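You operate a simulated robot arm through the tools that you are given. There is no shell and no other tool. Be economical: measure what you need, move in short steps, check, and stop when the job is done.

You run a simulated robot arm. Do the job below in one go: nothing can be reset, and whatever is moved stays where it is left.

TASK
Take the thin roll and leave it on the middle board of the tall shelf. Then put the spoon on the top of the grey table away on the top of the grey plank table. Then fetch the brush from the top of the grey plank table and set it in the pot. Then fetch the syrup card and set it on the top of chest two. Then take the drink card and put it on the low shelf of the drinks table. Then fetch the sponge and set it on the top of the narrow table. Then open the lid of the straw box. The order counts. Set down upright: thin roll, syrup card, drink card.

The check looks at the end state, three seconds after you hand in, the way a careful person would. Anything else that was tipped, shoved, dropped, spilled or broken makes it a failure. A push-on lid holds only when it is set on centred and level and pressed home; a screw cap is set on level and turned clockwise until tight.

THE ROBOT
A 7-joint arm with a two-finger parallel gripper on a trunk, on a base that drives. Base frame: it is fixed to the floor where the robot stands at the start and does not move with it; the origin is under the middle of the robot, x ahead of it, y to its left, z up. Lengths are in mm, angles in degrees, forces in N, time in s.
With the tool pointing down near the work surface it reaches from about 100 to 840 mm from the robot's upright axis, wherever it stands. Its first joint turns from -166.0 to 166.0 degrees. Places, roughly: brush (7x5x5 cm) [-6100, 4700, 700]; drink card [-7750, 4750, 750]; lid of the straw box [-7600, 5000, 1100]; low shelf of the drinks table [-7300, 4700, 300]; middle board of the tall shelf [700, -400, 600]; pot (22x17x7 cm) [-4800, 4700, 400]; sponge (8x5x4 cm) [-5800, 2800, 500]; spoon (14x4x2 cm) [-800, -800, 800]; syrup card [-7000, 4750, 750]; thin roll (6x6x10 cm) [700, -100, 1000]; top of chest two [-5600, 2700, 500]; top of the grey plank table [-5900, 4800, 700]; top of the narrow table [-4200, 4900, 700]. Payload 3.43 kg.
Tool frame: the origin (TCP) lies between the finger pads and is the grasp point; the fingertips stand 30 mm ahead of it; z points along the fingers, y is the line along which they close. Largest opening 94 mm; finger width 28, thickness 10; the body of the gripper, 50 by 96 mm, starts 55 mm behind the TCP.
Orientation is told as [roll, pitch, yaw] about the base's x, y, z axes, in that order, counted from this pose: with the fingers straight down and closing along the base's y, the tool's x points along the base's -x, its y along +y and its z along -z.

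THE INTERFACE
- The arm moves only by the tool nudge_tool. Its argument "plan" is a list of rows, each a list of 2 entries, a list of its own where there are three numbers: the shift along the tool's x, y, z in mm, then the turn, a rotation vector about the tool's x, y, z in degrees. In form: [[[tx, ty, tz], [wx, wy, wz]], ...]. A call has 1 to 8 rows; each row shifts and turns the commanded pose from where the row before left it, along the tool's axes as they then stand. "gripper" is the finger opening in mm, from 0 to 94, set as the call begins (left out, the last holds). Each row takes 0.2 s and may step no farther than 50 mm and 8.6 degrees from the row before; otherwise, or with a gripper value out of range, the whole call is refused. A pose out of reach is approached as far as the arm can. The call stops where the force on the tool passes 40 N (or 10 N more than at its start, if that is more) or the arm is blocked; 0.2 s more then pass. Each finger travels about 45 mm/s and halts on what it meets, pressing with about 42 N; the grip force reading is that of the motor and also rises with nothing between the fingers. The clock runs only during rows and for 0.2 s after the last one: add rows that do not move to give the fingers time. The reply holds the time, the measured pose of the TCP, the force on the tool along the base axes, the opening and the grip force, in the units named above and with some noise, with the torque about the TCP (base axes, N m) and any sound that the robot's microphone picked up.
- Cameras (640 x 400 px; columns grow to the right, rows downward): "scene" is now at [411.6, 131.1, 1171.9]; the picture's right is [-0.99, 0.12, 0.00], its down [0.07, 0.61, -0.79] and it looks along [-0.09, -0.78, -0.62] (base axes); focal length 214 px, centre (320, 200). "wrist" rides on the gripper at [76, 14, -103] in the tool frame; the picture's right is [-0.18, 0.98, 0.00], its down [-0.75, -0.14, -0.64] and it looks along [-0.63, -0.12, 0.77] (tool axes); focal length 243 px, centre (320, 200). There is no depth. A picture from a camera that has moved, and an enlarged one, comes with that camera's place and axes in the base frame and with its lens.
- snapshot(camera): a new picture of that camera. No time passes.
- slide_trunk(by): slides the trunk up (or, below 0, down) by that many mm; the arm and the scene camera ride with it, the base frame stays. It gives what a move gives, with no picture.
- steer(legs): drives the robot by 1 to 6 legs, each [ahead, left, turn to the left] in mm, mm and degrees, along the robot's own axes; the way and the turn of a leg run together, so that a leg with both is an arc; at most 1500 mm and 180 degrees a leg. The arm and the cameras ride along, it lands a little off, and it stops where it bumps. It gives what a move gives.
- pan_tilt(pan, tilt): turns the head with the scene camera to pan (to the left, within 103 degrees either way) and tilt (down, from -29 to 69), counted from straight ahead of the robot. It gives what a move gives.
- enlarge(camera, box): a new picture of the part [left, top, right, bottom] of that camera's present view, enlarged. No time passes.
- finish_job(): hands the job in; it is judged then, once.

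Work in short steps. Places have to be worked out from the pictures, the camera data and where the tool is seen: move nearer, look again, correct. Check each grasp and each placing, and mend what went wrong. You have 196 turns and 182 pictures in all, those below and enlarged ones among them. Open the gripper and draw the arm clear of the work before you hand the job in, unless the task says otherwise; then end with one line.

The tools are called after ">>>" by a JSON object that holds its "api" and its "payload". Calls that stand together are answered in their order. nudge_tool: Moves the arm, as the interface text tells. Its arguments: {"type":"object","properties":{"plan":{"type":"array"},"gripper":{"type":"number"}},"required":["plan"]} The other tools are called the same way: slide_trunk (by) slides the trunk up or down; steer (legs) drives the base; pan_tilt (pan, tilt) turns the head that bears the scene camera; snapshot (camera) takes a picture; enlarge (camera, box) takes an enlarged picture of a part of a camera's view; finish_job () hands the job in.

At the start:

```text
t: 0.0
position: [129.4, -485.2, 1153.1]
orientation: [-0.1, -0.1, 0.0]
contact_force: [0.0, 0.9, 0.1]
torque: [-0.01, 0.0, -0.02]
gripper_width: 94.3
finger_force: 0.0
trunk travel left (down, up): [-275.0, 215.0]
robot x, y, heading: [-1.1, -0.4, 0.2]
head pan, tilt: [-96.6, 38.2]
```

scene: 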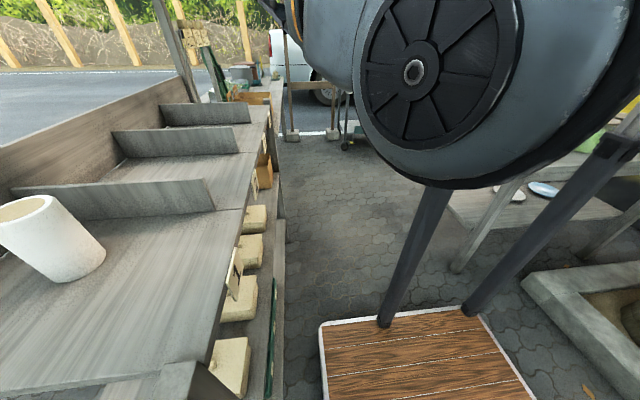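
wrist: 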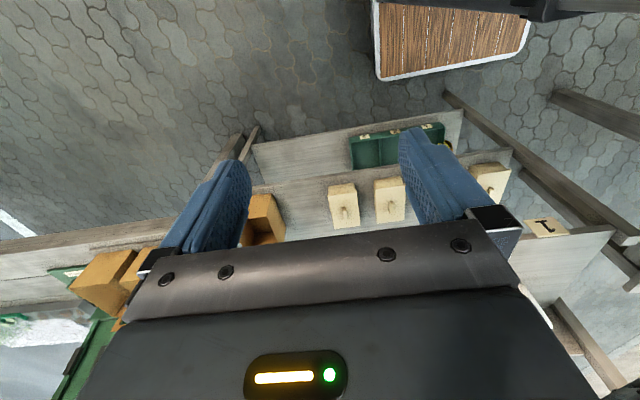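

I'll look ahead to find the tall shelf and the thin roll.

>>> {"api": "pan_tilt", "payload": {"pan": -20, "tilt": 35}}

>>> {"api": "snapshot", "payload": {"camera": "scene"}}

```text
t: 1.5
position: [129.5, -485.6, 1153.4]
orientation: [0.0, -0.1, 0.1]
contact_force: [-0.4, -0.3, -0.6]
torque: [0.03, -0.01, 0.01]
gripper_width: 93.9
finger_force: 0.0
trunk travel left (down, up): [-275.0, 215.0]
robot x, y, heading: [1.1, 2.8, 0.0]
head pan, tilt: [-20.0, 35.0]
```

```text
179 pictures are left
camera scene: at [504.3, 186.6, 1176.8], right [-0.34, -0.94, 0.0], down [-0.54, 0.2, -0.82], along [0.77, -0.28, -0.57], focal length 214 px, centre (320, 200)
```

scene: 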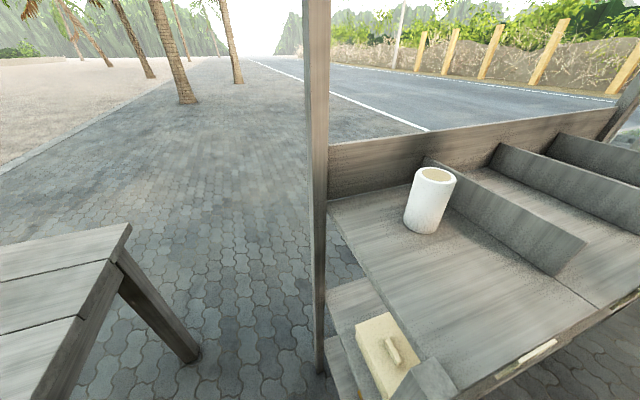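

The roll appears at about (690,-50), standing on the top board. I need to see the middle board next.

>>> {"api": "pan_tilt", "payload": {"pan": -50, "tilt": 50}}

>>> {"api": "snapshot", "payload": {"camera": "scene"}}

>>> {"api": "enlarge", "payload": {"camera": "wrist", "box": [160, 60, 640, 360]}}

```text
t: 2.4
position: [129.2, -486.2, 1152.8]
orientation: [-0.1, 0.1, -0.1]
contact_force: [0.3, 0.1, 0.2]
torque: [0.01, -0.02, 0.03]
gripper_width: 94.1
finger_force: 0.0
trunk travel left (down, up): [-275.0, 215.0]
robot x, y, heading: [0.6, 1.5, 0.2]
head pan, tilt: [-50.0, 50.0]
```

```text
178 pictures are left
camera scene: at [471.1, 157.8, 1155.1], right [-0.77, -0.64, 0.0], down [-0.49, 0.59, -0.64], along [0.41, -0.49, -0.77], focal length 214 px, centre (320, 200)
```

scene: 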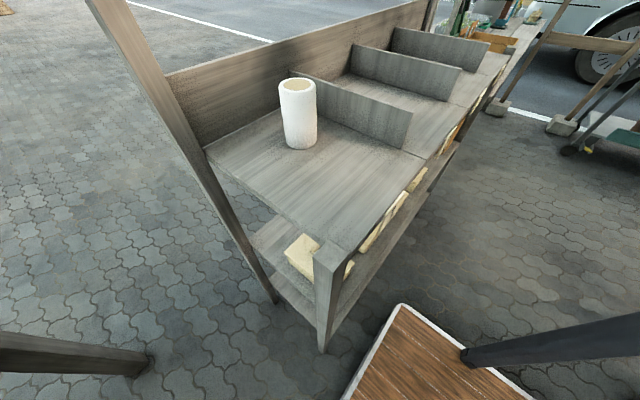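

```text
1.33 times, centred on (400, 210) of wrist
camera zoom: at [53.4, -472.2, 1256.6], right [0.18, 0.98, 0.0], down [0.75, -0.14, 0.64], along [0.63, -0.12, -0.77], focal length 324 px, centre (213, 187)
```

zoom: 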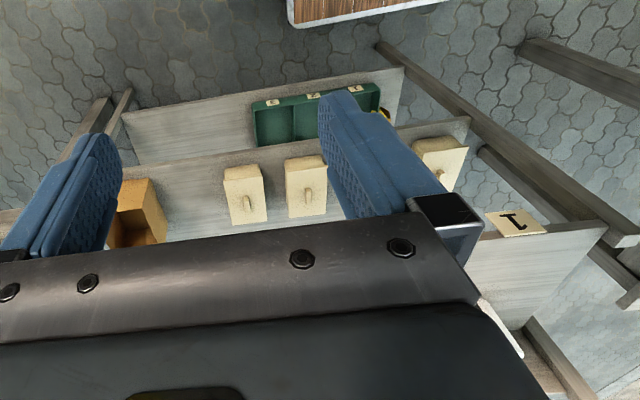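

The shelf spans about x≥475, with the top board near z 950 and the middle near 600. The roll has to go upright under the top board, so I'll use a horizontal tool with the camera above. First I move forward in front of the shelf and start the 180° turn.

>>> {"api": "nudge_tool", "payload": {"plan": [[[-36, 30, 0], [0, 0, 0]], [[-36, 30, 0], [0, 0, 0]], [[-36, 30, 0], [0, 0, 0]], [[-36, 30, 0], [0, 0, 0]], [[-36, 30, 0], [0, 0, 0]], [[-36, 30, 0], [0, 0, 0]], [[0, 0, 0], [-6.06, 0, 6.06]], [[0, 0, 0], [-6.06, 0, 6.06]]]}}

>>> {"api": "nudge_tool", "payload": {"plan": [[[0, 0, 0], [-6.06, 0, 6.06]], [[0, 0, 0], [-6.06, 0, 6.06]], [[0, 0, 0], [-6.06, 0, 6.06]], [[0, 0, 0], [-6.06, 0, 6.06]], [[0, 0, 0], [-6.06, 0, 6.06]], [[0, 0, 0], [-6.06, 0, 6.06]], [[0, 0, 0], [-6.06, 0, 6.06]], [[0, 0, 0], [-6.06, 0, 6.06]]]}}

```text
t: 4.2
position: [346.8, -307.4, 1154.9]
orientation: [11.9, 1.6, -11.5]
contact_force: [-0.5, 0.3, -0.8]
torque: [-0.01, 0.04, -0.01]
gripper_width: 94.1
finger_force: 0.1
trunk travel left (down, up): [-275.0, 215.0]
robot x, y, heading: [2.8, 0.9, 0.0]
head pan, tilt: [-50.0, 50.0]
```

```text
t: 6.0
position: [337.2, -294.9, 1120.7]
orientation: [51.3, 30.2, -53.0]
contact_force: [0.3, -0.4, -0.2]
torque: [0.03, 0.01, 0.0]
gripper_width: 94.2
finger_force: 0.0
out of reach, approached as far as the arm can: row 7, 8
trunk travel left (down, up): [-275.0, 215.0]
robot x, y, heading: [-0.6, -1.1, 0.1]
head pan, tilt: [-50.0, 50.0]
```

The pose is near a limit close to the trunk, so I shift forward over the shelf front, staying above it, and continue turning.

>>> {"api": "nudge_tool", "payload": {"plan": [[[-21.5, 28.2, 18.5], [0, 0, 0]], [[-21.5, 28.2, 18.5], [0, 0, 0]], [[-21.5, 28.2, 18.5], [0, 0, 0]], [[-21.5, 28.2, 18.5], [0, 0, 0]], [[0, 0, 0], [-6.06, 0, 6.06]], [[0, 0, 0], [-6.06, 0, 6.06]], [[0, 0, 0], [-6.06, 0, 6.06]], [[0, 0, 0], [-6.06, 0, 6.06]]]}}

```text
t: 7.8
position: [478.7, -278.0, 1031.2]
orientation: [65.4, 50.9, -69.3]
contact_force: [-1.1, -0.6, 0.2]
torque: [-0.02, 0.02, 0.03]
gripper_width: 94.1
finger_force: 0.0
out of reach, approached as far as the arm can: row 1, 2, 3, 4, 5, 6, 7, 8
trunk travel left (down, up): [-275.0, 215.0]
robot x, y, heading: [1.5, -1.4, 0.2]
head pan, tilt: [-50.0, 50.0]
```

The arm falls short of the commanded pose, so I'll look at where it is before correcting.

>>> {"api": "snapshot", "payload": {"camera": "scene"}}

>>> {"api": "snapshot", "payload": {"camera": "wrist"}}

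```text
176 pictures are left
camera scene: at [471.1, 158.1, 1155.1], right [-0.77, -0.64, 0.0], down [-0.49, 0.59, -0.64], along [0.41, -0.49, -0.77], focal length 214 px, centre (320, 200)
```

scene: 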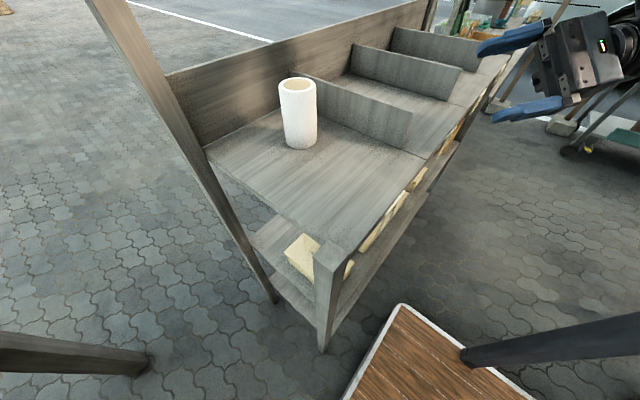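

```text
175 pictures are left
camera wrist: at [395.1, -305.0, 1126.4], right [0.67, -0.61, 0.42], down [-0.4, -0.77, -0.5], along [0.63, 0.17, -0.76], focal length 243 px, centre (320, 200)
```

wrist: 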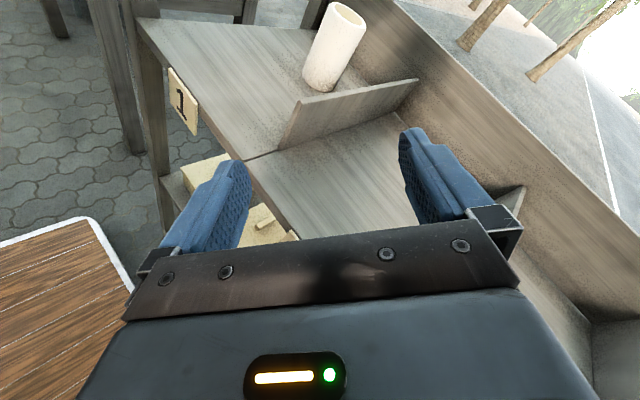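

The gripper is clear of the shelf. I'll raise the trunk to bring the commanded height into reach.

>>> {"api": "slide_trunk", "payload": {"by": 150}}

>>> {"api": "nudge_tool", "payload": {"plan": [[[0, 0, 0], [0, 0, 0]], [[0, 0, 0], [-6.06, 0, 6.06]], [[0, 0, 0], [-6.06, 0, 6.06]]]}}

```text
t: 9.6
position: [476.5, -278.8, 1182.0]
orientation: [66.3, 51.0, -69.0]
contact_force: [-0.5, -0.4, 0.2]
torque: [-0.02, -0.02, 0.02]
gripper_width: 94.1
finger_force: 0.0
trunk travel left (down, up): [-425.0, 65.0]
robot x, y, heading: [3.6, 0.9, -0.1]
head pan, tilt: [-50.0, 50.0]
```

```text
t: 10.4
position: [476.6, -276.2, 1172.6]
orientation: [71.5, 62.4, -76.9]
contact_force: [-0.3, -0.6, -0.7]
torque: [0.0, 0.02, 0.02]
gripper_width: 93.9
finger_force: 0.0
out of reach, approached as far as the arm can: row 2, 3
trunk travel left (down, up): [-425.0, 65.0]
robot x, y, heading: [0.6, -4.3, -0.1]
head pan, tilt: [-50.0, 50.0]
```

Turning still progresses, so I continue toward horizontal with the corrected axis.

>>> {"api": "nudge_tool", "payload": {"plan": [[[0, 0, 0], [-6.3, 0.3, 5.7]], [[0, 0, 0], [-6.3, 0.3, 5.7]], [[0, 0, 0], [-6.3, 0.3, 5.7]]]}}

```text
t: 11.2
position: [477.5, -273.1, 1169.1]
orientation: [81.9, 79.7, -85.3]
contact_force: [0.4, -0.1, -0.1]
torque: [0.0, 0.0, -0.01]
gripper_width: 94.0
finger_force: 0.1
out of reach, approached as far as the arm can: row 3
trunk travel left (down, up): [-425.0, 65.0]
robot x, y, heading: [-0.2, -0.8, -0.1]
head pan, tilt: [-50.0, 50.0]
```

About 16° remain; I finish the turn.

>>> {"api": "nudge_tool", "payload": {"plan": [[[0, 0, 0], [-6.4, 0.15, 5.15]], [[0, 0, 0], [-6.4, 0.15, 5.15]], [[0, 0, 0], [0, 0, 0]]]}}

>>> {"api": "snapshot", "payload": {"camera": "scene"}}

>>> {"api": "snapshot", "payload": {"camera": "wrist"}}

```text
t: 11.9
position: [478.4, -235.5, 1176.2]
orientation: [-34.9, 88.5, 153.2]
contact_force: [-0.1, 0.1, -0.1]
torque: [0.01, 0.02, 0.01]
gripper_width: 94.1
finger_force: 0.1
out of reach, approached as far as the arm can: row 1, 2
trunk travel left (down, up): [-425.0, 65.0]
robot x, y, heading: [-1.7, 2.7, -0.4]
head pan, tilt: [-50.0, 50.0]
stopped in row 3: the arm was blocked; the commanded pose is now the measured one
```

```text
174 pictures are left
camera scene: at [471.2, 158.0, 1305.1], right [-0.77, -0.64, 0.0], down [-0.49, 0.59, -0.64], along [0.41, -0.49, -0.77], focal length 214 px, centre (320, 200)
```

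scene: 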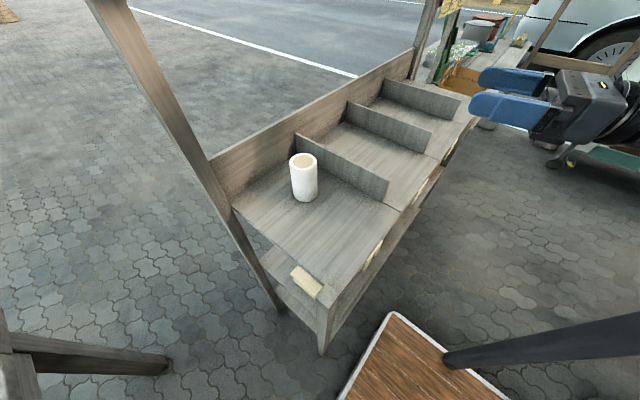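

```text
173 pictures are left
camera wrist: at [380.8, -266.1, 1255.1], right [0.13, -0.97, -0.2], down [-0.67, 0.06, -0.74], along [0.73, 0.23, -0.65], focal length 243 px, centre (320, 200)
```

wrist: 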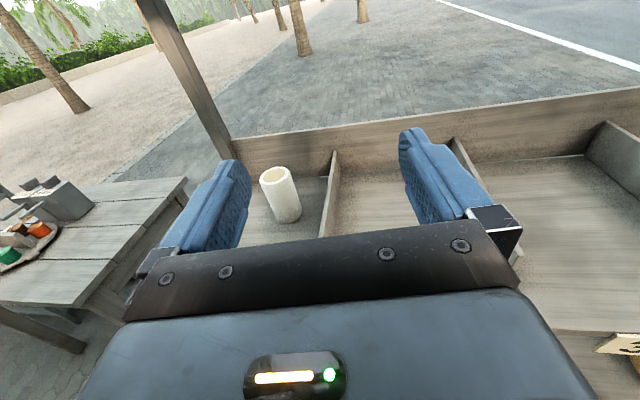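

The tool is horizontal with the camera above, yawed about 8° left. Triangulating two views puts the roll's top at (721,-86,1018) and its base near z 917. I move in line with it, still high.

>>> {"api": "nudge_tool", "payload": {"plan": [[[0, -33, 33], [0, 0, 0]], [[0, -33, 33], [0, 0, 0]], [[0, -33, 33], [0, 0, 0]], [[0, -33, 33], [0, 0, 0]]], "gripper": 88}}

>>> {"api": "slide_trunk", "payload": {"by": -120}}

>>> {"api": "snapshot", "payload": {"camera": "wrist"}}

```text
t: 12.9
position: [478.4, -235.8, 1175.5]
orientation: [-34.2, 88.5, 153.9]
contact_force: [-0.4, 0.9, 0.0]
torque: [0.02, -0.01, 0.0]
gripper_width: 88.0
finger_force: 0.1
out of reach, approached as far as the arm can: row 1, 2, 3, 4
trunk travel left (down, up): [-425.0, 65.0]
robot x, y, heading: [1.3, 2.1, 0.2]
head pan, tilt: [-50.0, 50.0]
```

```text
t: 14.4
position: [479.0, -235.2, 1056.3]
orientation: [-34.0, 88.5, 154.1]
contact_force: [-0.4, 0.1, -1.2]
torque: [0.0, -0.03, -0.02]
gripper_width: 88.1
finger_force: 0.1
trunk travel left (down, up): [-305.0, 185.0]
robot x, y, heading: [-2.2, 1.4, -0.1]
head pan, tilt: [-50.0, 50.0]
```

```text
172 pictures are left
camera wrist: at [380.8, -266.1, 1135.4], right [0.13, -0.97, -0.2], down [-0.67, 0.06, -0.74], along [0.73, 0.23, -0.65], focal length 243 px, centre (320, 200)
```

wrist: 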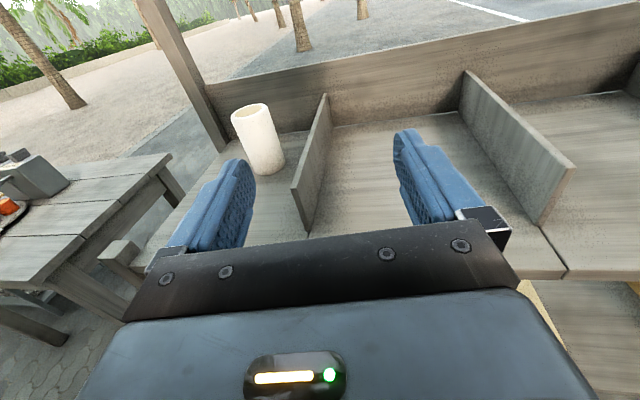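

The arm is stuck in a poor wrist configuration. I'll pitch the tool back down (camera side ahead) to reset it.

>>> {"api": "nudge_tool", "payload": {"plan": [[[0, 0, 0], [0, -8.5, 0]], [[0, 0, 0], [0, -8.5, 0]], [[0, 0, 0], [0, -8.5, 0]], [[0, 0, 0], [0, -8.5, 0]], [[0, 0, 0], [0, -8.5, 0]], [[0, 0, 0], [0, -8.5, 0]], [[0, 0, 0], [0, -8.5, 0]], [[0, 0, 0], [0, -8.5, 0]]]}}

```text
t: 16.2
position: [361.1, -275.2, 1049.9]
orientation: [-0.4, 26.5, -171.7]
contact_force: [-0.4, -0.9, 0.1]
torque: [0.0, -0.02, 0.01]
gripper_width: 88.1
finger_force: 0.1
out of reach, approached as far as the arm can: row 1, 2, 3, 4, 5, 6, 7, 8
trunk travel left (down, up): [-305.0, 185.0]
robot x, y, heading: [-1.8, 5.9, 0.2]
head pan, tilt: [-50.0, 50.0]
```

Now tilted mostly downward. I test motion in this configuration: up, with still rows.

>>> {"api": "nudge_tool", "payload": {"plan": [[[18, 0, -36], [0, 0, 0]], [[0, 0, 0], [0, -8.5, 0]], [[0, 0, 0], [0, -8.5, 0]], [[0, 0, 0], [0, -8.5, 0]], [[0, 0, 0], [0, 0, 0]]]}}

>>> {"api": "snapshot", "payload": {"camera": "wrist"}}

```text
t: 17.4
position: [318.2, -269.4, 1095.4]
orientation: [-0.8, 1.5, -172.0]
contact_force: [-0.9, -0.4, 0.3]
torque: [0.03, -0.02, 0.02]
gripper_width: 87.8
finger_force: 0.1
out of reach, approached as far as the arm can: row 1, 2, 3, 4
trunk travel left (down, up): [-305.0, 185.0]
robot x, y, heading: [-1.9, -1.0, -0.1]
head pan, tilt: [-50.0, 50.0]
```

```text
171 pictures are left
camera wrist: at [394.0, -275.6, 1201.5], right [-0.04, -1.0, -0.02], down [-0.78, 0.02, 0.62], along [-0.62, 0.04, -0.78], focal length 243 px, centre (320, 200)
```

wrist: 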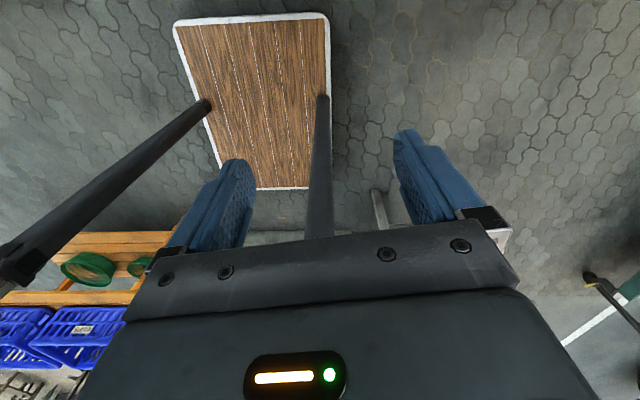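

The tool points down with yaw ~188°. I move forward-left in this configuration, then pitch forward again.

>>> {"api": "nudge_tool", "payload": {"plan": [[[39, -19, 0], [0, 0, 0]], [[39, -19, 0], [0, 0, 0]], [[39, -19, 0], [0, 0, 0]], [[39, -19, 0], [0, 0, 0]], [[39, -19, 0], [0, 0, 0]]]}}

>>> {"api": "nudge_tool", "payload": {"plan": [[[0, 0, 0], [0, 8.5, 0]], [[0, 0, 0], [0, 8.5, 0]], [[0, 0, 0], [0, 8.5, 0]], [[0, 0, 0], [0, 8.5, 0]]]}}

```text
t: 18.1
position: [338.5, -232.2, 1100.5]
orientation: [-9.0, 7.2, -174.1]
contact_force: [0.1, -0.1, -1.1]
torque: [0.01, -0.01, 0.04]
gripper_width: 87.8
finger_force: 0.0
out of reach, approached as far as the arm can: row 1, 2, 3
trunk travel left (down, up): [-305.0, 185.0]
robot x, y, heading: [3.0, 0.0, -0.0]
head pan, tilt: [-50.0, 50.0]
stopped in row 3: the arm was blocked; the commanded pose is now the measured one
```

```text
t: 19.1
position: [338.8, -237.6, 1102.2]
orientation: [-11.7, 40.7, 179.5]
contact_force: [-0.2, 0.2, -0.5]
torque: [-0.01, -0.02, -0.06]
gripper_width: 87.7
finger_force: 0.1
out of reach, approached as far as the arm can: row 1
trunk travel left (down, up): [-305.0, 185.0]
robot x, y, heading: [2.3, 0.5, -0.0]
head pan, tilt: [-50.0, 50.0]
```

The arm keeps blocking, so I look at its posture.

>>> {"api": "pan_tilt", "payload": {"pan": -95, "tilt": 35}}

>>> {"api": "snapshot", "payload": {"camera": "scene"}}

```text
t: 20.2
position: [339.1, -237.7, 1102.6]
orientation: [-11.7, 40.6, 179.4]
contact_force: [-0.6, -0.1, 0.7]
torque: [0.01, 0.0, 0.0]
gripper_width: 88.0
finger_force: 0.1
trunk travel left (down, up): [-305.0, 185.0]
robot x, y, heading: [-3.5, 0.3, -0.3]
head pan, tilt: [-95.0, 35.0]
```

```text
170 pictures are left
camera scene: at [414.0, 129.2, 1206.8], right [-1.0, 0.09, 0.0], down [0.05, 0.57, -0.82], along [-0.07, -0.82, -0.57], focal length 214 px, centre (320, 200)
```

scene: 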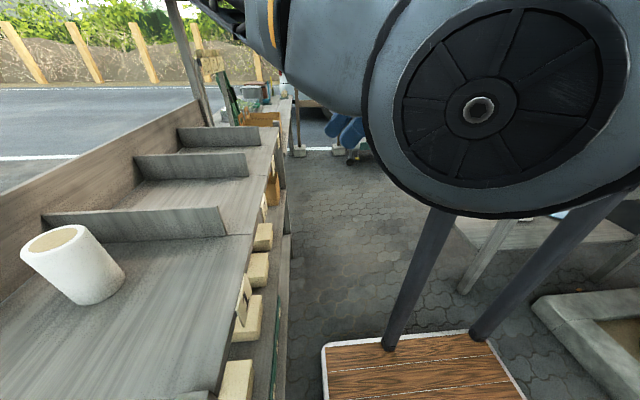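

The arm is folded tightly with its elbow next to the camera. I'll get more room by raising the trunk fully and backing up 150 mm, so the arm works lower and more extended.

>>> {"api": "slide_trunk", "payload": {"by": 180}}

>>> {"api": "steer", "payload": {"legs": [[-150, 0, 0]]}}

>>> {"api": "nudge_tool", "payload": {"plan": [[[0, 0, 0], [0, -8.5, 0]], [[0, 0, 0], [0, -8.5, 0]], [[0, 0, 0], [0, -8.5, 0]], [[0, 0, 0], [0, -8.5, 0]]]}}

```text
t: 22.2
position: [338.1, -237.4, 1282.1]
orientation: [-11.8, 40.6, 179.4]
contact_force: [0.2, -0.5, -0.7]
torque: [0.04, -0.01, -0.04]
gripper_width: 87.8
finger_force: 0.0
trunk travel left (down, up): [-485.0, 5.0]
robot x, y, heading: [-0.9, -0.6, 0.1]
head pan, tilt: [-95.0, 35.0]
```

```text
t: 23.6
position: [188.1, -238.7, 1282.5]
orientation: [-11.9, 40.6, 179.4]
contact_force: [-0.6, 0.4, -0.2]
torque: [-0.02, 0.04, -0.01]
gripper_width: 87.8
finger_force: 0.0
trunk travel left (down, up): [-485.0, 5.0]
robot x, y, heading: [-151.6, 2.5, 0.0]
head pan, tilt: [-95.0, 35.0]
```

```text
t: 24.6
position: [184.2, -237.3, 1281.3]
orientation: [-9.5, 7.6, -174.3]
contact_force: [-0.4, -0.4, 0.1]
torque: [-0.02, -0.02, 0.0]
gripper_width: 88.0
finger_force: 0.0
out of reach, approached as far as the arm can: row 4
trunk travel left (down, up): [-485.0, 5.0]
robot x, y, heading: [-152.0, 0.0, 0.1]
head pan, tilt: [-95.0, 35.0]
```

Now lower the arm relative to the trunk, clear in front of the shelf.

>>> {"api": "nudge_tool", "payload": {"plan": [[[0, 0, 45], [0, 0, 0]], [[0, 0, 45], [0, 0, 0]], [[0, 0, 45], [0, 0, 0]], [[0, 0, 45], [0, 0, 0]], [[0, 0, 45], [0, 0, 0]], [[0, 0, 45], [0, 0, 0]]]}}

>>> {"api": "snapshot", "payload": {"camera": "scene"}}

```text
t: 26.0
position: [146.5, -259.7, 1162.0]
orientation: [-9.1, 7.4, -173.6]
contact_force: [0.1, -0.3, -0.4]
torque: [0.02, -0.03, -0.02]
gripper_width: 88.1
finger_force: 0.0
out of reach, approached as far as the arm can: row 1, 2, 3, 4, 5, 6
trunk travel left (down, up): [-485.0, 5.0]
robot x, y, heading: [-151.5, -1.9, 0.1]
head pan, tilt: [-95.0, 35.0]
```

```text
169 pictures are left
camera scene: at [262.2, 129.0, 1386.8], right [-1.0, 0.09, 0.0], down [0.05, 0.57, -0.82], along [-0.07, -0.82, -0.57], focal length 214 px, centre (320, 200)
```

scene: 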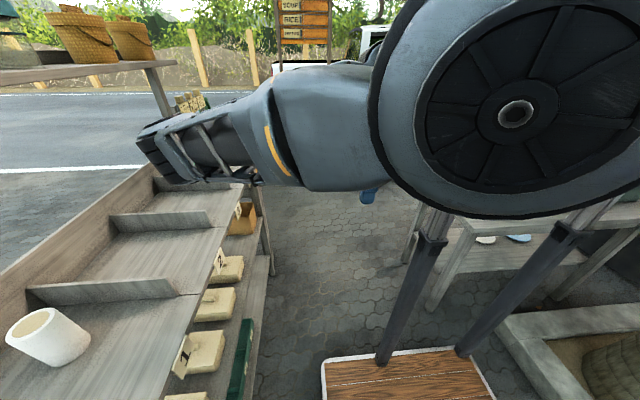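

The elbow is folded forward, so this flipped wrist is no good. A better plan is to keep the original yaw and use a ~45° forward-pitched tool for both pick and place, which still keeps the roll upright. I unwind the yaw.

>>> {"api": "nudge_tool", "payload": {"plan": [[[0, 0, 0], [0, 0, -8.5]], [[0, 0, 0], [0, 0, -8.5]], [[0, 0, 0], [0, 0, -8.5]], [[0, 0, 0], [0, 0, -8.5]], [[0, 0, 0], [0, 0, -8.5]], [[0, 0, 0], [0, 0, -8.5]], [[0, 0, 0], [0, 0, -8.5]], [[0, 0, 0], [0, 0, -8.5]]]}}

>>> {"api": "nudge_tool", "payload": {"plan": [[[0, 0, 0], [0, 0, -8.5]], [[0, 0, 0], [0, 0, -8.5]], [[0, 0, 0], [0, 0, -8.5]], [[0, 0, 0], [0, 0, -8.5]], [[0, 0, 0], [0, 0, -8.5]], [[0, 0, 0], [0, 0, -8.5]], [[0, 0, 0], [0, 0, -8.5]], [[0, 0, 0], [0, 0, -8.5]]]}}

```text
t: 27.8
position: [146.0, -259.9, 1162.7]
orientation: [3.3, 11.1, -105.0]
contact_force: [-0.6, -0.2, 0.4]
torque: [-0.01, -0.02, 0.01]
gripper_width: 88.2
finger_force: 0.0
trunk travel left (down, up): [-485.0, 5.0]
robot x, y, heading: [-154.0, 1.6, 0.1]
head pan, tilt: [-95.0, 35.0]
```

```text
t: 29.6
position: [146.5, -260.0, 1162.8]
orientation: [11.5, 1.0, -37.1]
contact_force: [-0.4, 0.1, 0.7]
torque: [-0.01, -0.02, 0.02]
gripper_width: 88.1
finger_force: 0.1
trunk travel left (down, up): [-485.0, 5.0]
robot x, y, heading: [-148.8, -0.9, -0.1]
head pan, tilt: [-95.0, 35.0]
```

No reach trouble now. I finish the yaw, level the tool, and lower it.

>>> {"api": "nudge_tool", "payload": {"plan": [[[0, 0, 0], [0, 0, -8.5]], [[0, 0, 0], [0, 0, -8.5]], [[0, 0, 0], [0, 0, -8.5]], [[0, 0, 0], [0, 0, -8.5]], [[0, 0, 0], [5.5, 0, -3]], [[0, 0, 0], [5.5, 0, 0]], [[0, 0, 45], [0, 0, 0]], [[0, 0, 45], [0, 0, 0]]]}}

>>> {"api": "snapshot", "payload": {"camera": "scene"}}

```text
t: 31.4
position: [150.5, -300.5, 1071.4]
orientation: [-1.3, -5.9, -0.9]
contact_force: [-1.0, -0.7, 0.1]
torque: [0.01, -0.01, 0.0]
gripper_width: 88.0
finger_force: 0.2
out of reach, approached as far as the arm can: row 5, 6
trunk travel left (down, up): [-485.0, 5.0]
robot x, y, heading: [-151.1, 2.1, 0.0]
head pan, tilt: [-95.0, 35.0]
```

```text
168 pictures are left
camera scene: at [261.9, 129.1, 1387.0], right [-1.0, 0.09, 0.0], down [0.05, 0.57, -0.82], along [-0.07, -0.82, -0.57], focal length 214 px, centre (320, 200)
```

scene: 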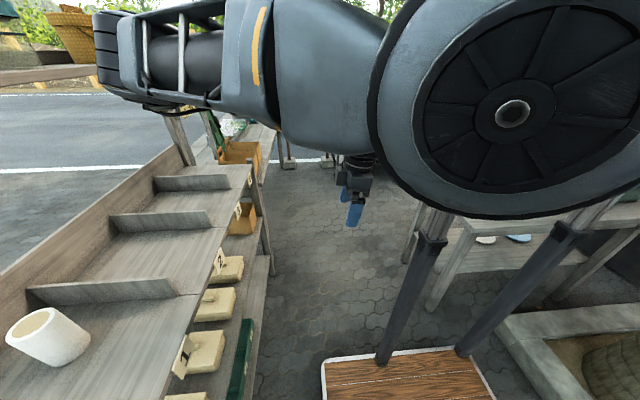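

In normal yaw now. I move forward and left toward the roll's line.

>>> {"api": "nudge_tool", "payload": {"plan": [[[-34, 34, 0], [0, 0, 0]], [[-34, 34, 0], [0, 0, 0]], [[-34, 34, 0], [0, 0, 0]], [[-34, 34, 0], [0, 0, 0]], [[-34, 34, 0], [0, 0, 0]], [[-34, 34, 0], [0, 0, 0]]]}}

>>> {"api": "nudge_tool", "payload": {"plan": [[[0, 0, 0], [0, -8, 0]], [[0, 0, 0], [0, -8, 0]], [[0, 0, 0], [0, -8, 0]], [[0, 0, 0], [0, -8, 0]]]}}

>>> {"api": "snapshot", "payload": {"camera": "wrist"}}

>>> {"api": "snapshot", "payload": {"camera": "scene"}}

```text
t: 32.8
position: [383.9, -183.8, 1054.7]
orientation: [-1.2, -5.9, -1.1]
contact_force: [0.2, -0.7, 0.6]
torque: [0.04, -0.03, 0.0]
gripper_width: 87.9
finger_force: 0.0
out of reach, approached as far as the arm can: row 1, 2, 3, 4, 5
trunk travel left (down, up): [-485.0, 5.0]
robot x, y, heading: [-151.9, -0.1, -0.3]
head pan, tilt: [-95.0, 35.0]
```

```text
t: 33.8
position: [406.3, -210.1, 1036.5]
orientation: [-1.6, -38.0, 0.0]
contact_force: [0.7, 0.2, 0.6]
torque: [-0.03, -0.04, -0.03]
gripper_width: 87.9
finger_force: 0.1
out of reach, approached as far as the arm can: row 1, 2, 3
trunk travel left (down, up): [-485.0, 5.0]
robot x, y, heading: [-153.0, 4.1, 0.4]
head pan, tilt: [-95.0, 35.0]
```

```text
167 pictures are left
camera wrist: at [285.5, -193.1, 1070.6], right [0.16, 0.98, 0.09], down [0.2, -0.12, 0.97], along [0.97, -0.14, -0.21], focal length 243 px, centre (320, 200)
```

wrist: 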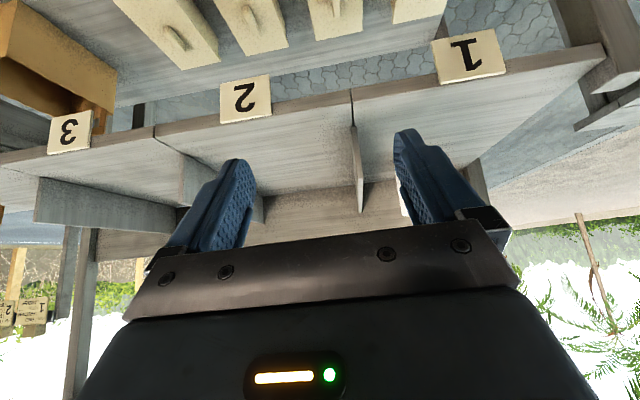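

```text
166 pictures are left
camera scene: at [262.1, 129.6, 1386.8], right [-1.0, 0.09, 0.0], down [0.05, 0.57, -0.82], along [-0.07, -0.82, -0.57], focal length 214 px, centre (320, 200)
```

scene: 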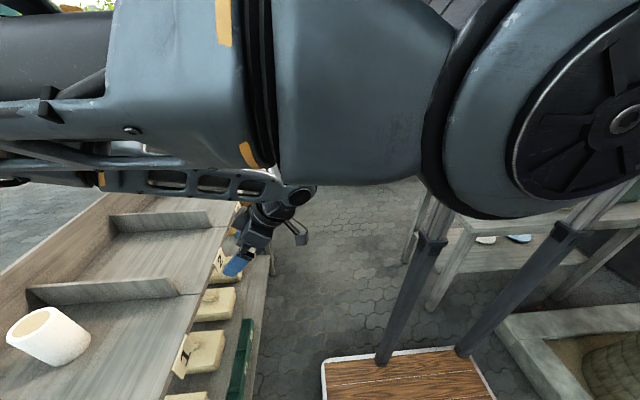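

The wrist is pitched 38° forward now, and everything is clear. I test moving left in this pose.

>>> {"api": "nudge_tool", "payload": {"plan": [[[0, 31, 0], [0, 0, 0]], [[0, 31, 0], [0, 0, 0]], [[0, 31, 0], [0, 0, 0]], [[0, 31, 0], [0, 0, 0]], [[0, 0, 0], [0, 0, 0]]]}}

```text
t: 35.0
position: [442.1, -120.6, 989.8]
orientation: [-1.5, -38.0, 0.0]
contact_force: [0.0, 1.4, -0.2]
torque: [0.04, 0.03, 0.01]
gripper_width: 88.1
finger_force: 0.1
out of reach, approached as far as the arm can: row 1, 2, 3, 4
trunk travel left (down, up): [-485.0, 5.0]
robot x, y, heading: [-151.6, -1.2, -0.1]
head pan, tilt: [-95.0, 35.0]
```

It's constrained by the arm's fold limit, so farther out is easier. I move forward toward the roll, slightly upward.

>>> {"api": "nudge_tool", "payload": {"plan": [[[-36.4, 7, 18.3], [0, 0, 0]], [[-36.4, 7, 18.3], [0, 0, 0]], [[-36.4, 7, 18.3], [0, 0, 0]]]}}

>>> {"api": "snapshot", "payload": {"camera": "wrist"}}

>>> {"api": "pan_tilt", "payload": {"pan": -40, "tilt": 45}}

>>> {"api": "snapshot", "payload": {"camera": "scene"}}

```text
t: 35.8
position: [558.7, -114.1, 1013.2]
orientation: [-1.5, -37.9, -1.9]
contact_force: [0.9, 0.0, 0.8]
torque: [-0.02, 0.0, -0.01]
gripper_width: 88.0
finger_force: 0.0
trunk travel left (down, up): [-485.0, 5.0]
robot x, y, heading: [-152.3, 1.2, 0.3]
head pan, tilt: [-95.0, 35.0]
```

```text
165 pictures are left
camera wrist: at [437.6, -93.8, 1048.1], right [0.19, 0.98, 0.09], down [0.19, -0.13, 0.97], along [0.96, -0.17, -0.22], focal length 243 px, centre (320, 200)
```

wrist: 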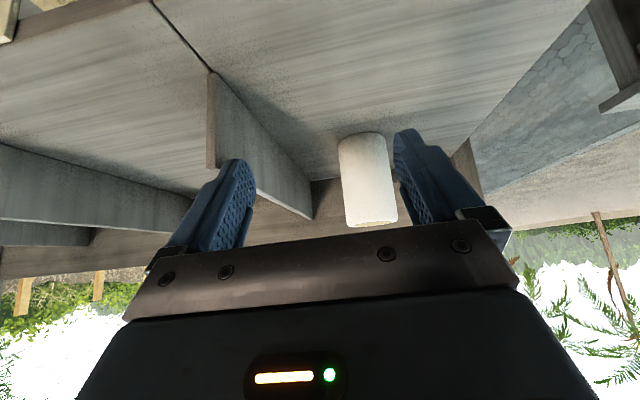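

```text
t: 37.0
position: [558.9, -113.0, 1013.2]
orientation: [-1.6, -38.0, -1.7]
contact_force: [-0.3, 0.8, -0.9]
torque: [0.05, 0.03, -0.05]
gripper_width: 88.0
finger_force: 0.0
trunk travel left (down, up): [-485.0, 5.0]
robot x, y, heading: [-151.7, -1.2, -0.0]
head pan, tilt: [-40.0, 45.0]
```

```text
164 pictures are left
camera scene: at [262.3, 128.6, 1388.4], right [-1.0, 0.09, 0.0], down [0.05, 0.56, -0.83], along [-0.07, -0.83, -0.56], focal length 214 px, centre (320, 200)
```

scene: 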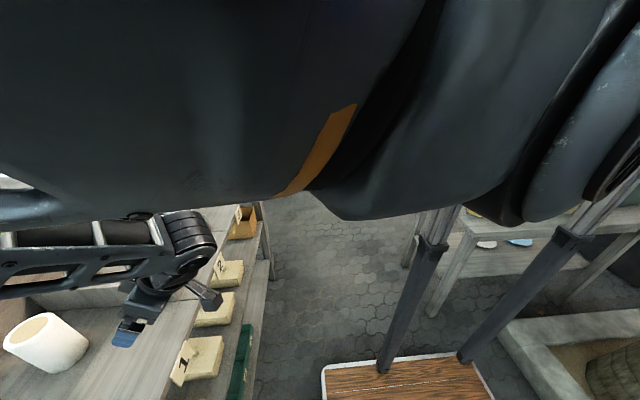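

The roll is at y≈-83, agreeing with the earlier fix. I centre on it and advance so the fingers straddle it, palm clear of its top.

>>> {"api": "nudge_tool", "payload": {"plan": [[[0, 30, 0], [0, 0, 0]], [[-28, 1, 28.6], [0, 0, 0]], [[-28, 1, 28.6], [0, 0, 0]], [[-28, 1, 28.6], [0, 0, 0]]]}}

>>> {"api": "snapshot", "payload": {"camera": "wrist"}}

>>> {"api": "snapshot", "payload": {"camera": "scene"}}

```text
t: 37.5
position: [552.8, -132.2, 1010.4]
orientation: [-1.9, -37.0, -8.6]
contact_force: [-10.5, -0.3, 4.1]
torque: [-0.42, 0.32, -0.71]
gripper_width: 92.3
finger_force: 3.2
trunk travel left (down, up): [-485.0, 5.0]
robot x, y, heading: [-153.7, 1.0, 0.1]
head pan, tilt: [-40.0, 45.0]
stopped in row 2: the force on the tool passed its limit at 74 N (the readings are from after the stop); the commanded pose is now the measured one
```

```text
163 pictures are left
camera wrist: at [434.5, -97.8, 1047.0], right [0.31, 0.95, 0.08], down [0.19, -0.15, 0.97], along [0.93, -0.29, -0.23], focal length 243 px, centre (320, 200)
```

wrist: 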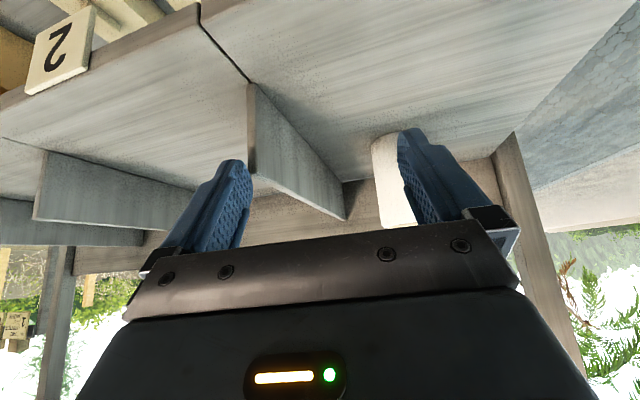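

```text
162 pictures are left
camera scene: at [316.3, 147.9, 1375.2], right [-0.82, -0.57, 0.0], down [-0.39, 0.56, -0.73], along [0.41, -0.6, -0.68], focal length 214 px, centre (320, 200)
```

scene: 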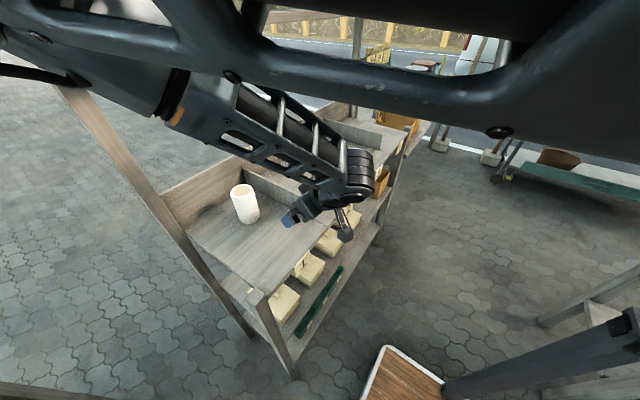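

Something pushed 74 N, most likely the swinging head against the upper arm, since the head mast stands at the robot's front-left. The roll itself still stands. I'll work with targets on the robot's right side instead: back out with the base first.

>>> {"api": "steer", "payload": {"legs": [[-200, 0, 0]]}}

>>> {"api": "nudge_tool", "payload": {"plan": [[[0, -40, 0], [0, 0, 0]], [[0, -40, 0], [0, 0, 0]], [[0, -40, 0], [0, 0, 0]], [[0, -40, 0], [0, 0, 0]]], "gripper": 88}}

>>> {"api": "snapshot", "payload": {"camera": "scene"}}

```text
t: 39.1
position: [355.8, -132.4, 1011.5]
orientation: [-1.9, -37.2, -8.7]
contact_force: [-0.3, 0.4, 0.1]
torque: [0.0, -0.02, 0.02]
gripper_width: 88.3
finger_force: 0.1
trunk travel left (down, up): [-485.0, 5.0]
robot x, y, heading: [-351.0, -0.4, 0.1]
head pan, tilt: [-40.0, 45.0]
```

```text
t: 40.1
position: [328.8, -288.6, 1014.1]
orientation: [-1.7, -37.2, -8.5]
contact_force: [0.3, 0.2, -0.9]
torque: [-0.04, 0.02, 0.01]
gripper_width: 87.9
finger_force: 0.0
trunk travel left (down, up): [-485.0, 5.0]
robot x, y, heading: [-351.4, 2.0, 0.3]
head pan, tilt: [-40.0, 45.0]
```

```text
161 pictures are left
camera scene: at [132.6, 165.5, 1371.9], right [-0.64, -0.77, 0.0], down [-0.54, 0.45, -0.71], along [0.54, -0.45, -0.71], focal length 214 px, centre (320, 200)
```

scene: 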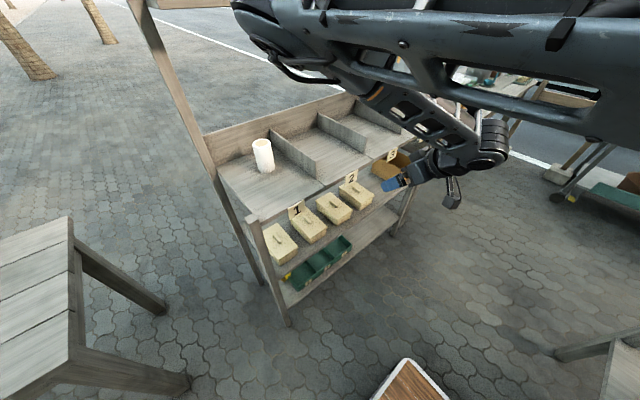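

The view is clear now. On the middle board there is a wide gap between the fourth cream box and the brown box (around y≈-620). I bring the arm round to the robot's right, then I'll turn the base about 50° left and stand nearer.

>>> {"api": "nudge_tool", "payload": {"plan": [[[27.2, -28.5, -20.4], [0, 0, 0]], [[27.2, -28.5, -20.4], [0, 0, 0]], [[27.2, -28.5, -20.4], [0, 0, 0]], [[27.2, -28.5, -20.4], [0, 0, 0]], [[27.2, -28.5, -20.4], [0, 0, 0]], [[27.2, -28.5, -20.4], [0, 0, 0]], [[27.2, -28.5, -20.4], [0, 0, 0]], [[27.2, -28.5, -20.4], [0, 0, 0]]]}}

>>> {"api": "steer", "payload": {"legs": [[0, 0, 50]]}}

>>> {"api": "pan_tilt", "payload": {"pan": -60, "tilt": 40}}

>>> {"api": "snapshot", "payload": {"camera": "scene"}}

```text
t: 41.9
position: [22.6, -468.0, 1020.1]
orientation: [-1.7, -37.1, -8.6]
contact_force: [0.5, -0.2, 0.0]
torque: [-0.03, 0.01, -0.01]
gripper_width: 88.1
finger_force: 0.0
trunk travel left (down, up): [-485.0, 5.0]
robot x, y, heading: [-348.8, -2.0, 0.0]
head pan, tilt: [-40.0, 45.0]
```

```text
t: 44.6
position: [247.7, -11.6, 1018.5]
orientation: [-1.8, -37.2, 41.7]
contact_force: [-0.1, 0.6, 0.3]
torque: [0.03, 0.01, 0.0]
gripper_width: 87.9
finger_force: 0.0
trunk travel left (down, up): [-485.0, 5.0]
robot x, y, heading: [-351.4, -0.4, 50.4]
head pan, tilt: [-40.0, 45.0]
```

```text
t: 45.4
position: [248.2, -11.7, 1019.6]
orientation: [-1.6, -37.2, 41.7]
contact_force: [0.7, 0.7, 0.9]
torque: [0.01, 0.0, -0.02]
gripper_width: 87.9
finger_force: 0.0
trunk travel left (down, up): [-485.0, 5.0]
robot x, y, heading: [-348.1, -2.9, 50.1]
head pan, tilt: [-60.0, 40.0]
```

```text
160 pictures are left
camera scene: at [-163.9, 449.8, 1379.3], right [-0.17, -0.99, 0.0], down [-0.63, 0.11, -0.77], along [0.76, -0.13, -0.64], focal length 214 px, centre (320, 200)
```

scene: 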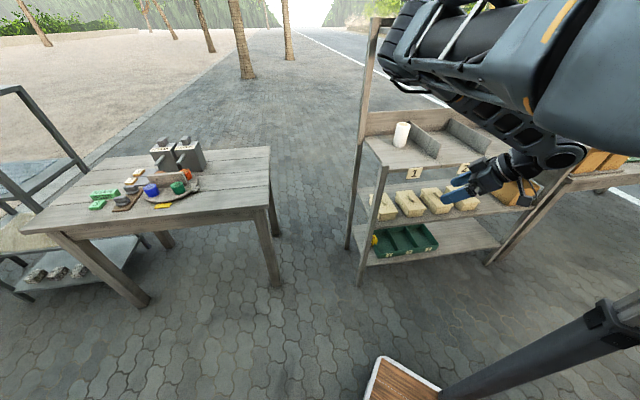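

I straighten the tool to face the shelf (+x), then slide the base sideways toward the shelf.

>>> {"api": "nudge_tool", "payload": {"plan": [[[0, 0, 0], [5.03, 0, 6.65]], [[0, 0, 0], [5.03, 0, 6.65]], [[0, 0, 0], [5.03, 0, 6.65]], [[0, 0, 0], [5.03, 0, 6.65]], [[0, 0, 0], [5.03, 0, 6.65]]]}}

>>> {"api": "steer", "payload": {"legs": [[0, -312, 0]]}}

>>> {"api": "snapshot", "payload": {"camera": "scene"}}

>>> {"api": "snapshot", "payload": {"camera": "wrist"}}

```text
t: 46.6
position: [248.4, -13.0, 1020.1]
orientation: [-1.2, -38.1, -0.4]
contact_force: [0.1, 0.6, -0.1]
torque: [0.01, -0.01, 0.02]
gripper_width: 88.0
finger_force: 0.0
trunk travel left (down, up): [-485.0, 5.0]
robot x, y, heading: [-349.6, -3.4, 50.0]
head pan, tilt: [-60.0, 40.0]
```

```text
t: 48.7
position: [486.5, -209.5, 1019.7]
orientation: [-1.3, -38.1, -0.3]
contact_force: [-0.2, -0.6, 0.1]
torque: [-0.02, -0.01, -0.01]
gripper_width: 88.1
finger_force: 0.0
trunk travel left (down, up): [-485.0, 5.0]
robot x, y, heading: [-109.6, -197.0, 50.2]
head pan, tilt: [-60.0, 40.0]
```

```text
159 pictures are left
camera scene: at [75.3, 251.4, 1379.3], right [-0.17, -0.99, 0.0], down [-0.63, 0.11, -0.77], along [0.76, -0.13, -0.64], focal length 214 px, centre (320, 200)
```

scene: 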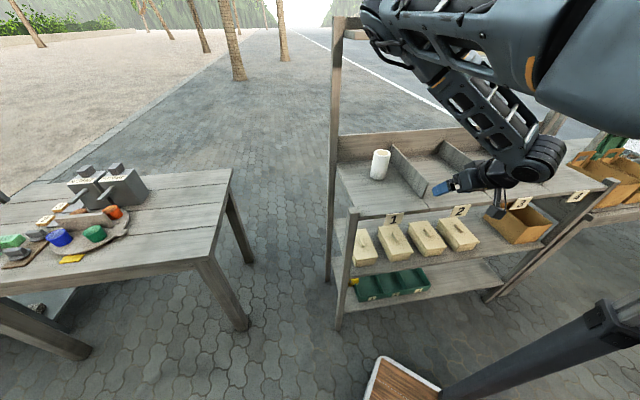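

```text
158 pictures are left
camera wrist: at [364.2, -194.1, 1053.5], right [0.16, 0.98, 0.1], down [0.19, -0.13, 0.97], along [0.97, -0.14, -0.21], focal length 243 px, centre (320, 200)
```

wrist: 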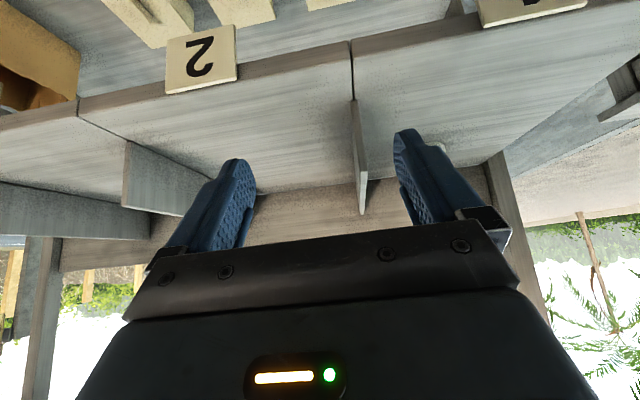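

Roll still at (725,-80). I raise 30 mm, shift left past the divider, then forward in line with the roll.

>>> {"api": "nudge_tool", "payload": {"plan": [[[-18, 0, -24], [0, 0, 0]], [[0, 42, 0], [0, 0, 0]], [[0, 42, 0], [0, 0, 0]], [[0, 42, 0], [0, 0, 0]], [[-27, 0, 21], [0, 0, 0]], [[-27, 0, 21], [0, 0, 0]], [[-27, 0, 21], [0, 0, 0]]]}}

>>> {"api": "snapshot", "payload": {"camera": "wrist"}}

```text
t: 50.3
position: [590.7, -84.8, 1047.3]
orientation: [-1.1, -38.1, -0.3]
contact_force: [0.2, 0.3, -0.6]
torque: [-0.02, 0.05, 0.0]
gripper_width: 88.1
finger_force: 0.1
trunk travel left (down, up): [-485.0, 5.0]
robot x, y, heading: [-110.0, -199.8, 50.3]
head pan, tilt: [-60.0, 40.0]
```

```text
157 pictures are left
camera wrist: at [469.3, -68.6, 1082.1], right [0.16, 0.98, 0.1], down [0.19, -0.13, 0.97], along [0.97, -0.14, -0.21], focal length 243 px, centre (320, 200)
```

wrist: 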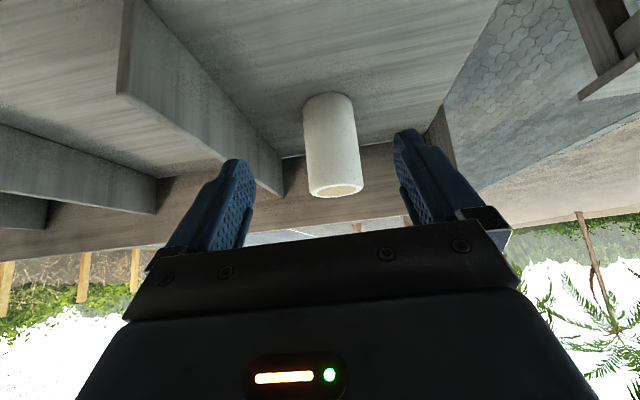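

Well centred. I advance over the roll to (720,-84,992) and close.

>>> {"api": "nudge_tool", "payload": {"plan": [[[-22.5, 0, 41], [0, 0, 0]], [[-22.5, 0, 41], [0, 0, 0]], [[-22.5, 0, 41], [0, 0, 0]]]}}

>>> {"api": "snapshot", "payload": {"camera": "wrist"}}

```text
t: 51.1
position: [719.9, -89.5, 993.4]
orientation: [-1.2, -38.2, -0.4]
contact_force: [-0.5, -0.4, 0.3]
torque: [0.0, 0.02, 0.03]
gripper_width: 88.1
finger_force: 0.0
trunk travel left (down, up): [-485.0, 5.0]
robot x, y, heading: [-112.7, -198.3, 50.4]
head pan, tilt: [-60.0, 40.0]
```

```text
156 pictures are left
camera wrist: at [597.8, -73.3, 1027.2], right [0.16, 0.98, 0.1], down [0.19, -0.13, 0.97], along [0.97, -0.14, -0.21], focal length 243 px, centre (320, 200)
```

wrist: 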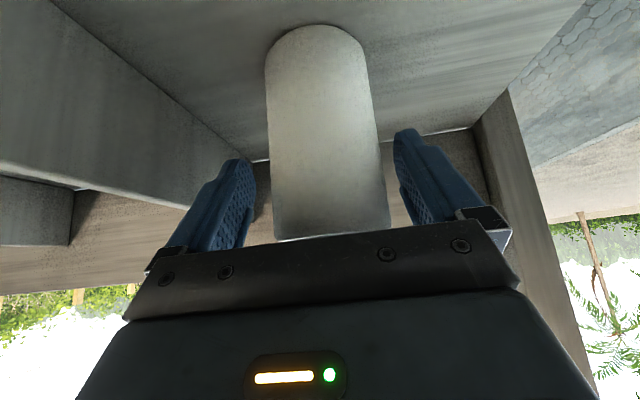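

Centred between the fingers. I close and hold a few rows.

>>> {"api": "nudge_tool", "payload": {"plan": [[[0, 0, 0], [0, 0, 0]], [[0, 0, 0], [0, 0, 0]], [[0, 0, 0], [0, 0, 0]], [[0, 0, 0], [0, 0, 0]], [[0, 0, 0], [0, 0, 0]]], "gripper": 40}}

>>> {"api": "nudge_tool", "payload": {"plan": [[[-24.6, 0, -31.5], [0, 0, 0]], [[-24.6, 0, -31.5], [0, 0, 0]], [[-12, 0, -16], [0, 0, 0]]]}}

>>> {"api": "snapshot", "payload": {"camera": "wrist"}}

```text
t: 52.3
position: [720.3, -89.4, 993.7]
orientation: [-1.2, -38.0, -0.3]
contact_force: [-1.5, 0.2, -0.5]
torque: [0.01, 0.02, -0.03]
gripper_width: 60.8
finger_force: 41.8
trunk travel left (down, up): [-485.0, 5.0]
robot x, y, heading: [-110.0, -201.0, 50.1]
head pan, tilt: [-60.0, 40.0]
```

```text
t: 53.1
position: [719.9, -88.3, 1092.7]
orientation: [-1.2, -37.9, -0.3]
contact_force: [-0.7, 0.0, -0.2]
torque: [0.02, 0.02, -0.01]
gripper_width: 60.5
finger_force: 41.5
trunk travel left (down, up): [-485.0, 5.0]
robot x, y, heading: [-112.5, -199.6, 50.7]
head pan, tilt: [-60.0, 40.0]
```

```text
155 pictures are left
camera wrist: at [597.2, -71.7, 1127.3], right [0.16, 0.98, 0.1], down [0.19, -0.13, 0.97], along [0.97, -0.14, -0.21], focal length 243 px, centre (320, 200)
```

wrist: 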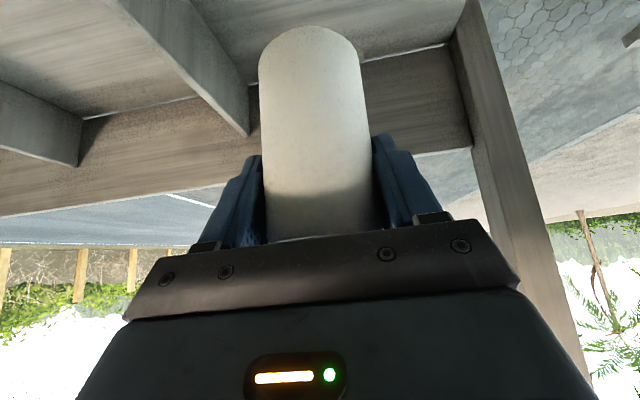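

Firm hold (60.5 mm), lifted clear. I rise a little more and carry it back out in front of the shelf, toward y≈-470.

>>> {"api": "nudge_tool", "payload": {"plan": [[[-24.6, 0, -31.5], [0, 0, 0]], [[20.7, -34.7, -16.3], [0, 0, 0]], [[20.7, -34.7, -16.3], [0, 0, 0]], [[20.7, -34.7, -16.3], [0, 0, 0]], [[20.7, -34.7, -16.3], [0, 0, 0]], [[20.7, -34.7, -16.3], [0, 0, 0]], [[20.7, -34.7, -16.3], [0, 0, 0]]]}}

>>> {"api": "nudge_tool", "payload": {"plan": [[[20.7, -34.7, -16.3], [0, 0, 0]], [[20.7, -34.7, -16.3], [0, 0, 0]], [[20.7, -34.7, -16.3], [0, 0, 0]], [[20.7, -34.7, -16.3], [0, 0, 0]], [[20.7, -34.7, -16.3], [0, 0, 0]]]}}

>>> {"api": "snapshot", "payload": {"camera": "scene"}}

>>> {"api": "snapshot", "payload": {"camera": "wrist"}}

```text
t: 54.7
position: [558.2, -291.3, 1135.3]
orientation: [-1.3, -38.1, -0.2]
contact_force: [-0.1, -0.4, 0.1]
torque: [-0.01, 0.01, 0.01]
gripper_width: 60.5
finger_force: 41.7
trunk travel left (down, up): [-485.0, 5.0]
robot x, y, heading: [-113.3, -201.2, 50.3]
head pan, tilt: [-60.0, 40.0]
```

```text
t: 55.9
position: [423.2, -463.0, 1139.4]
orientation: [-1.2, -38.2, -0.1]
contact_force: [0.0, -0.3, -0.3]
torque: [-0.01, 0.01, -0.04]
gripper_width: 60.5
finger_force: 41.7
trunk travel left (down, up): [-485.0, 5.0]
robot x, y, heading: [-114.0, -198.8, 50.4]
head pan, tilt: [-60.0, 40.0]
```

```text
154 pictures are left
camera scene: at [75.4, 251.8, 1379.1], right [-0.17, -0.99, 0.0], down [-0.63, 0.11, -0.77], along [0.76, -0.13, -0.64], focal length 214 px, centre (320, 200)
```

scene: 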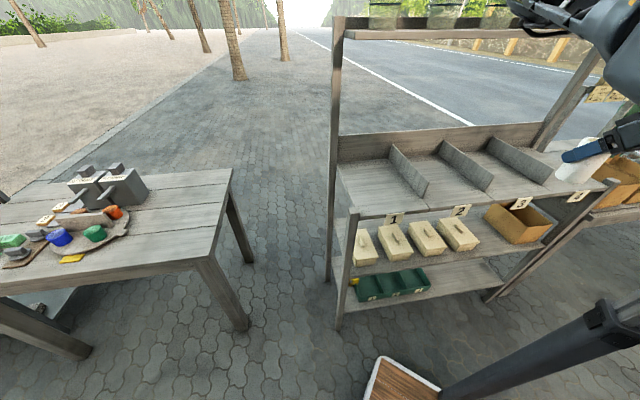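

```text
153 pictures are left
camera wrist: at [301.2, -447.1, 1173.5], right [0.16, 0.98, 0.1], down [0.19, -0.13, 0.97], along [0.97, -0.14, -0.21], focal length 243 px, centre (320, 200)
```

wrist: 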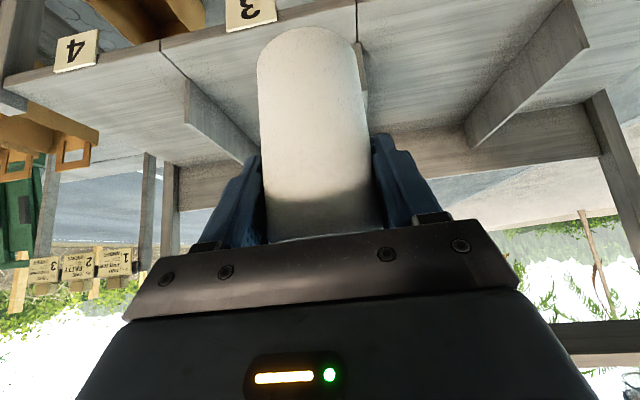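

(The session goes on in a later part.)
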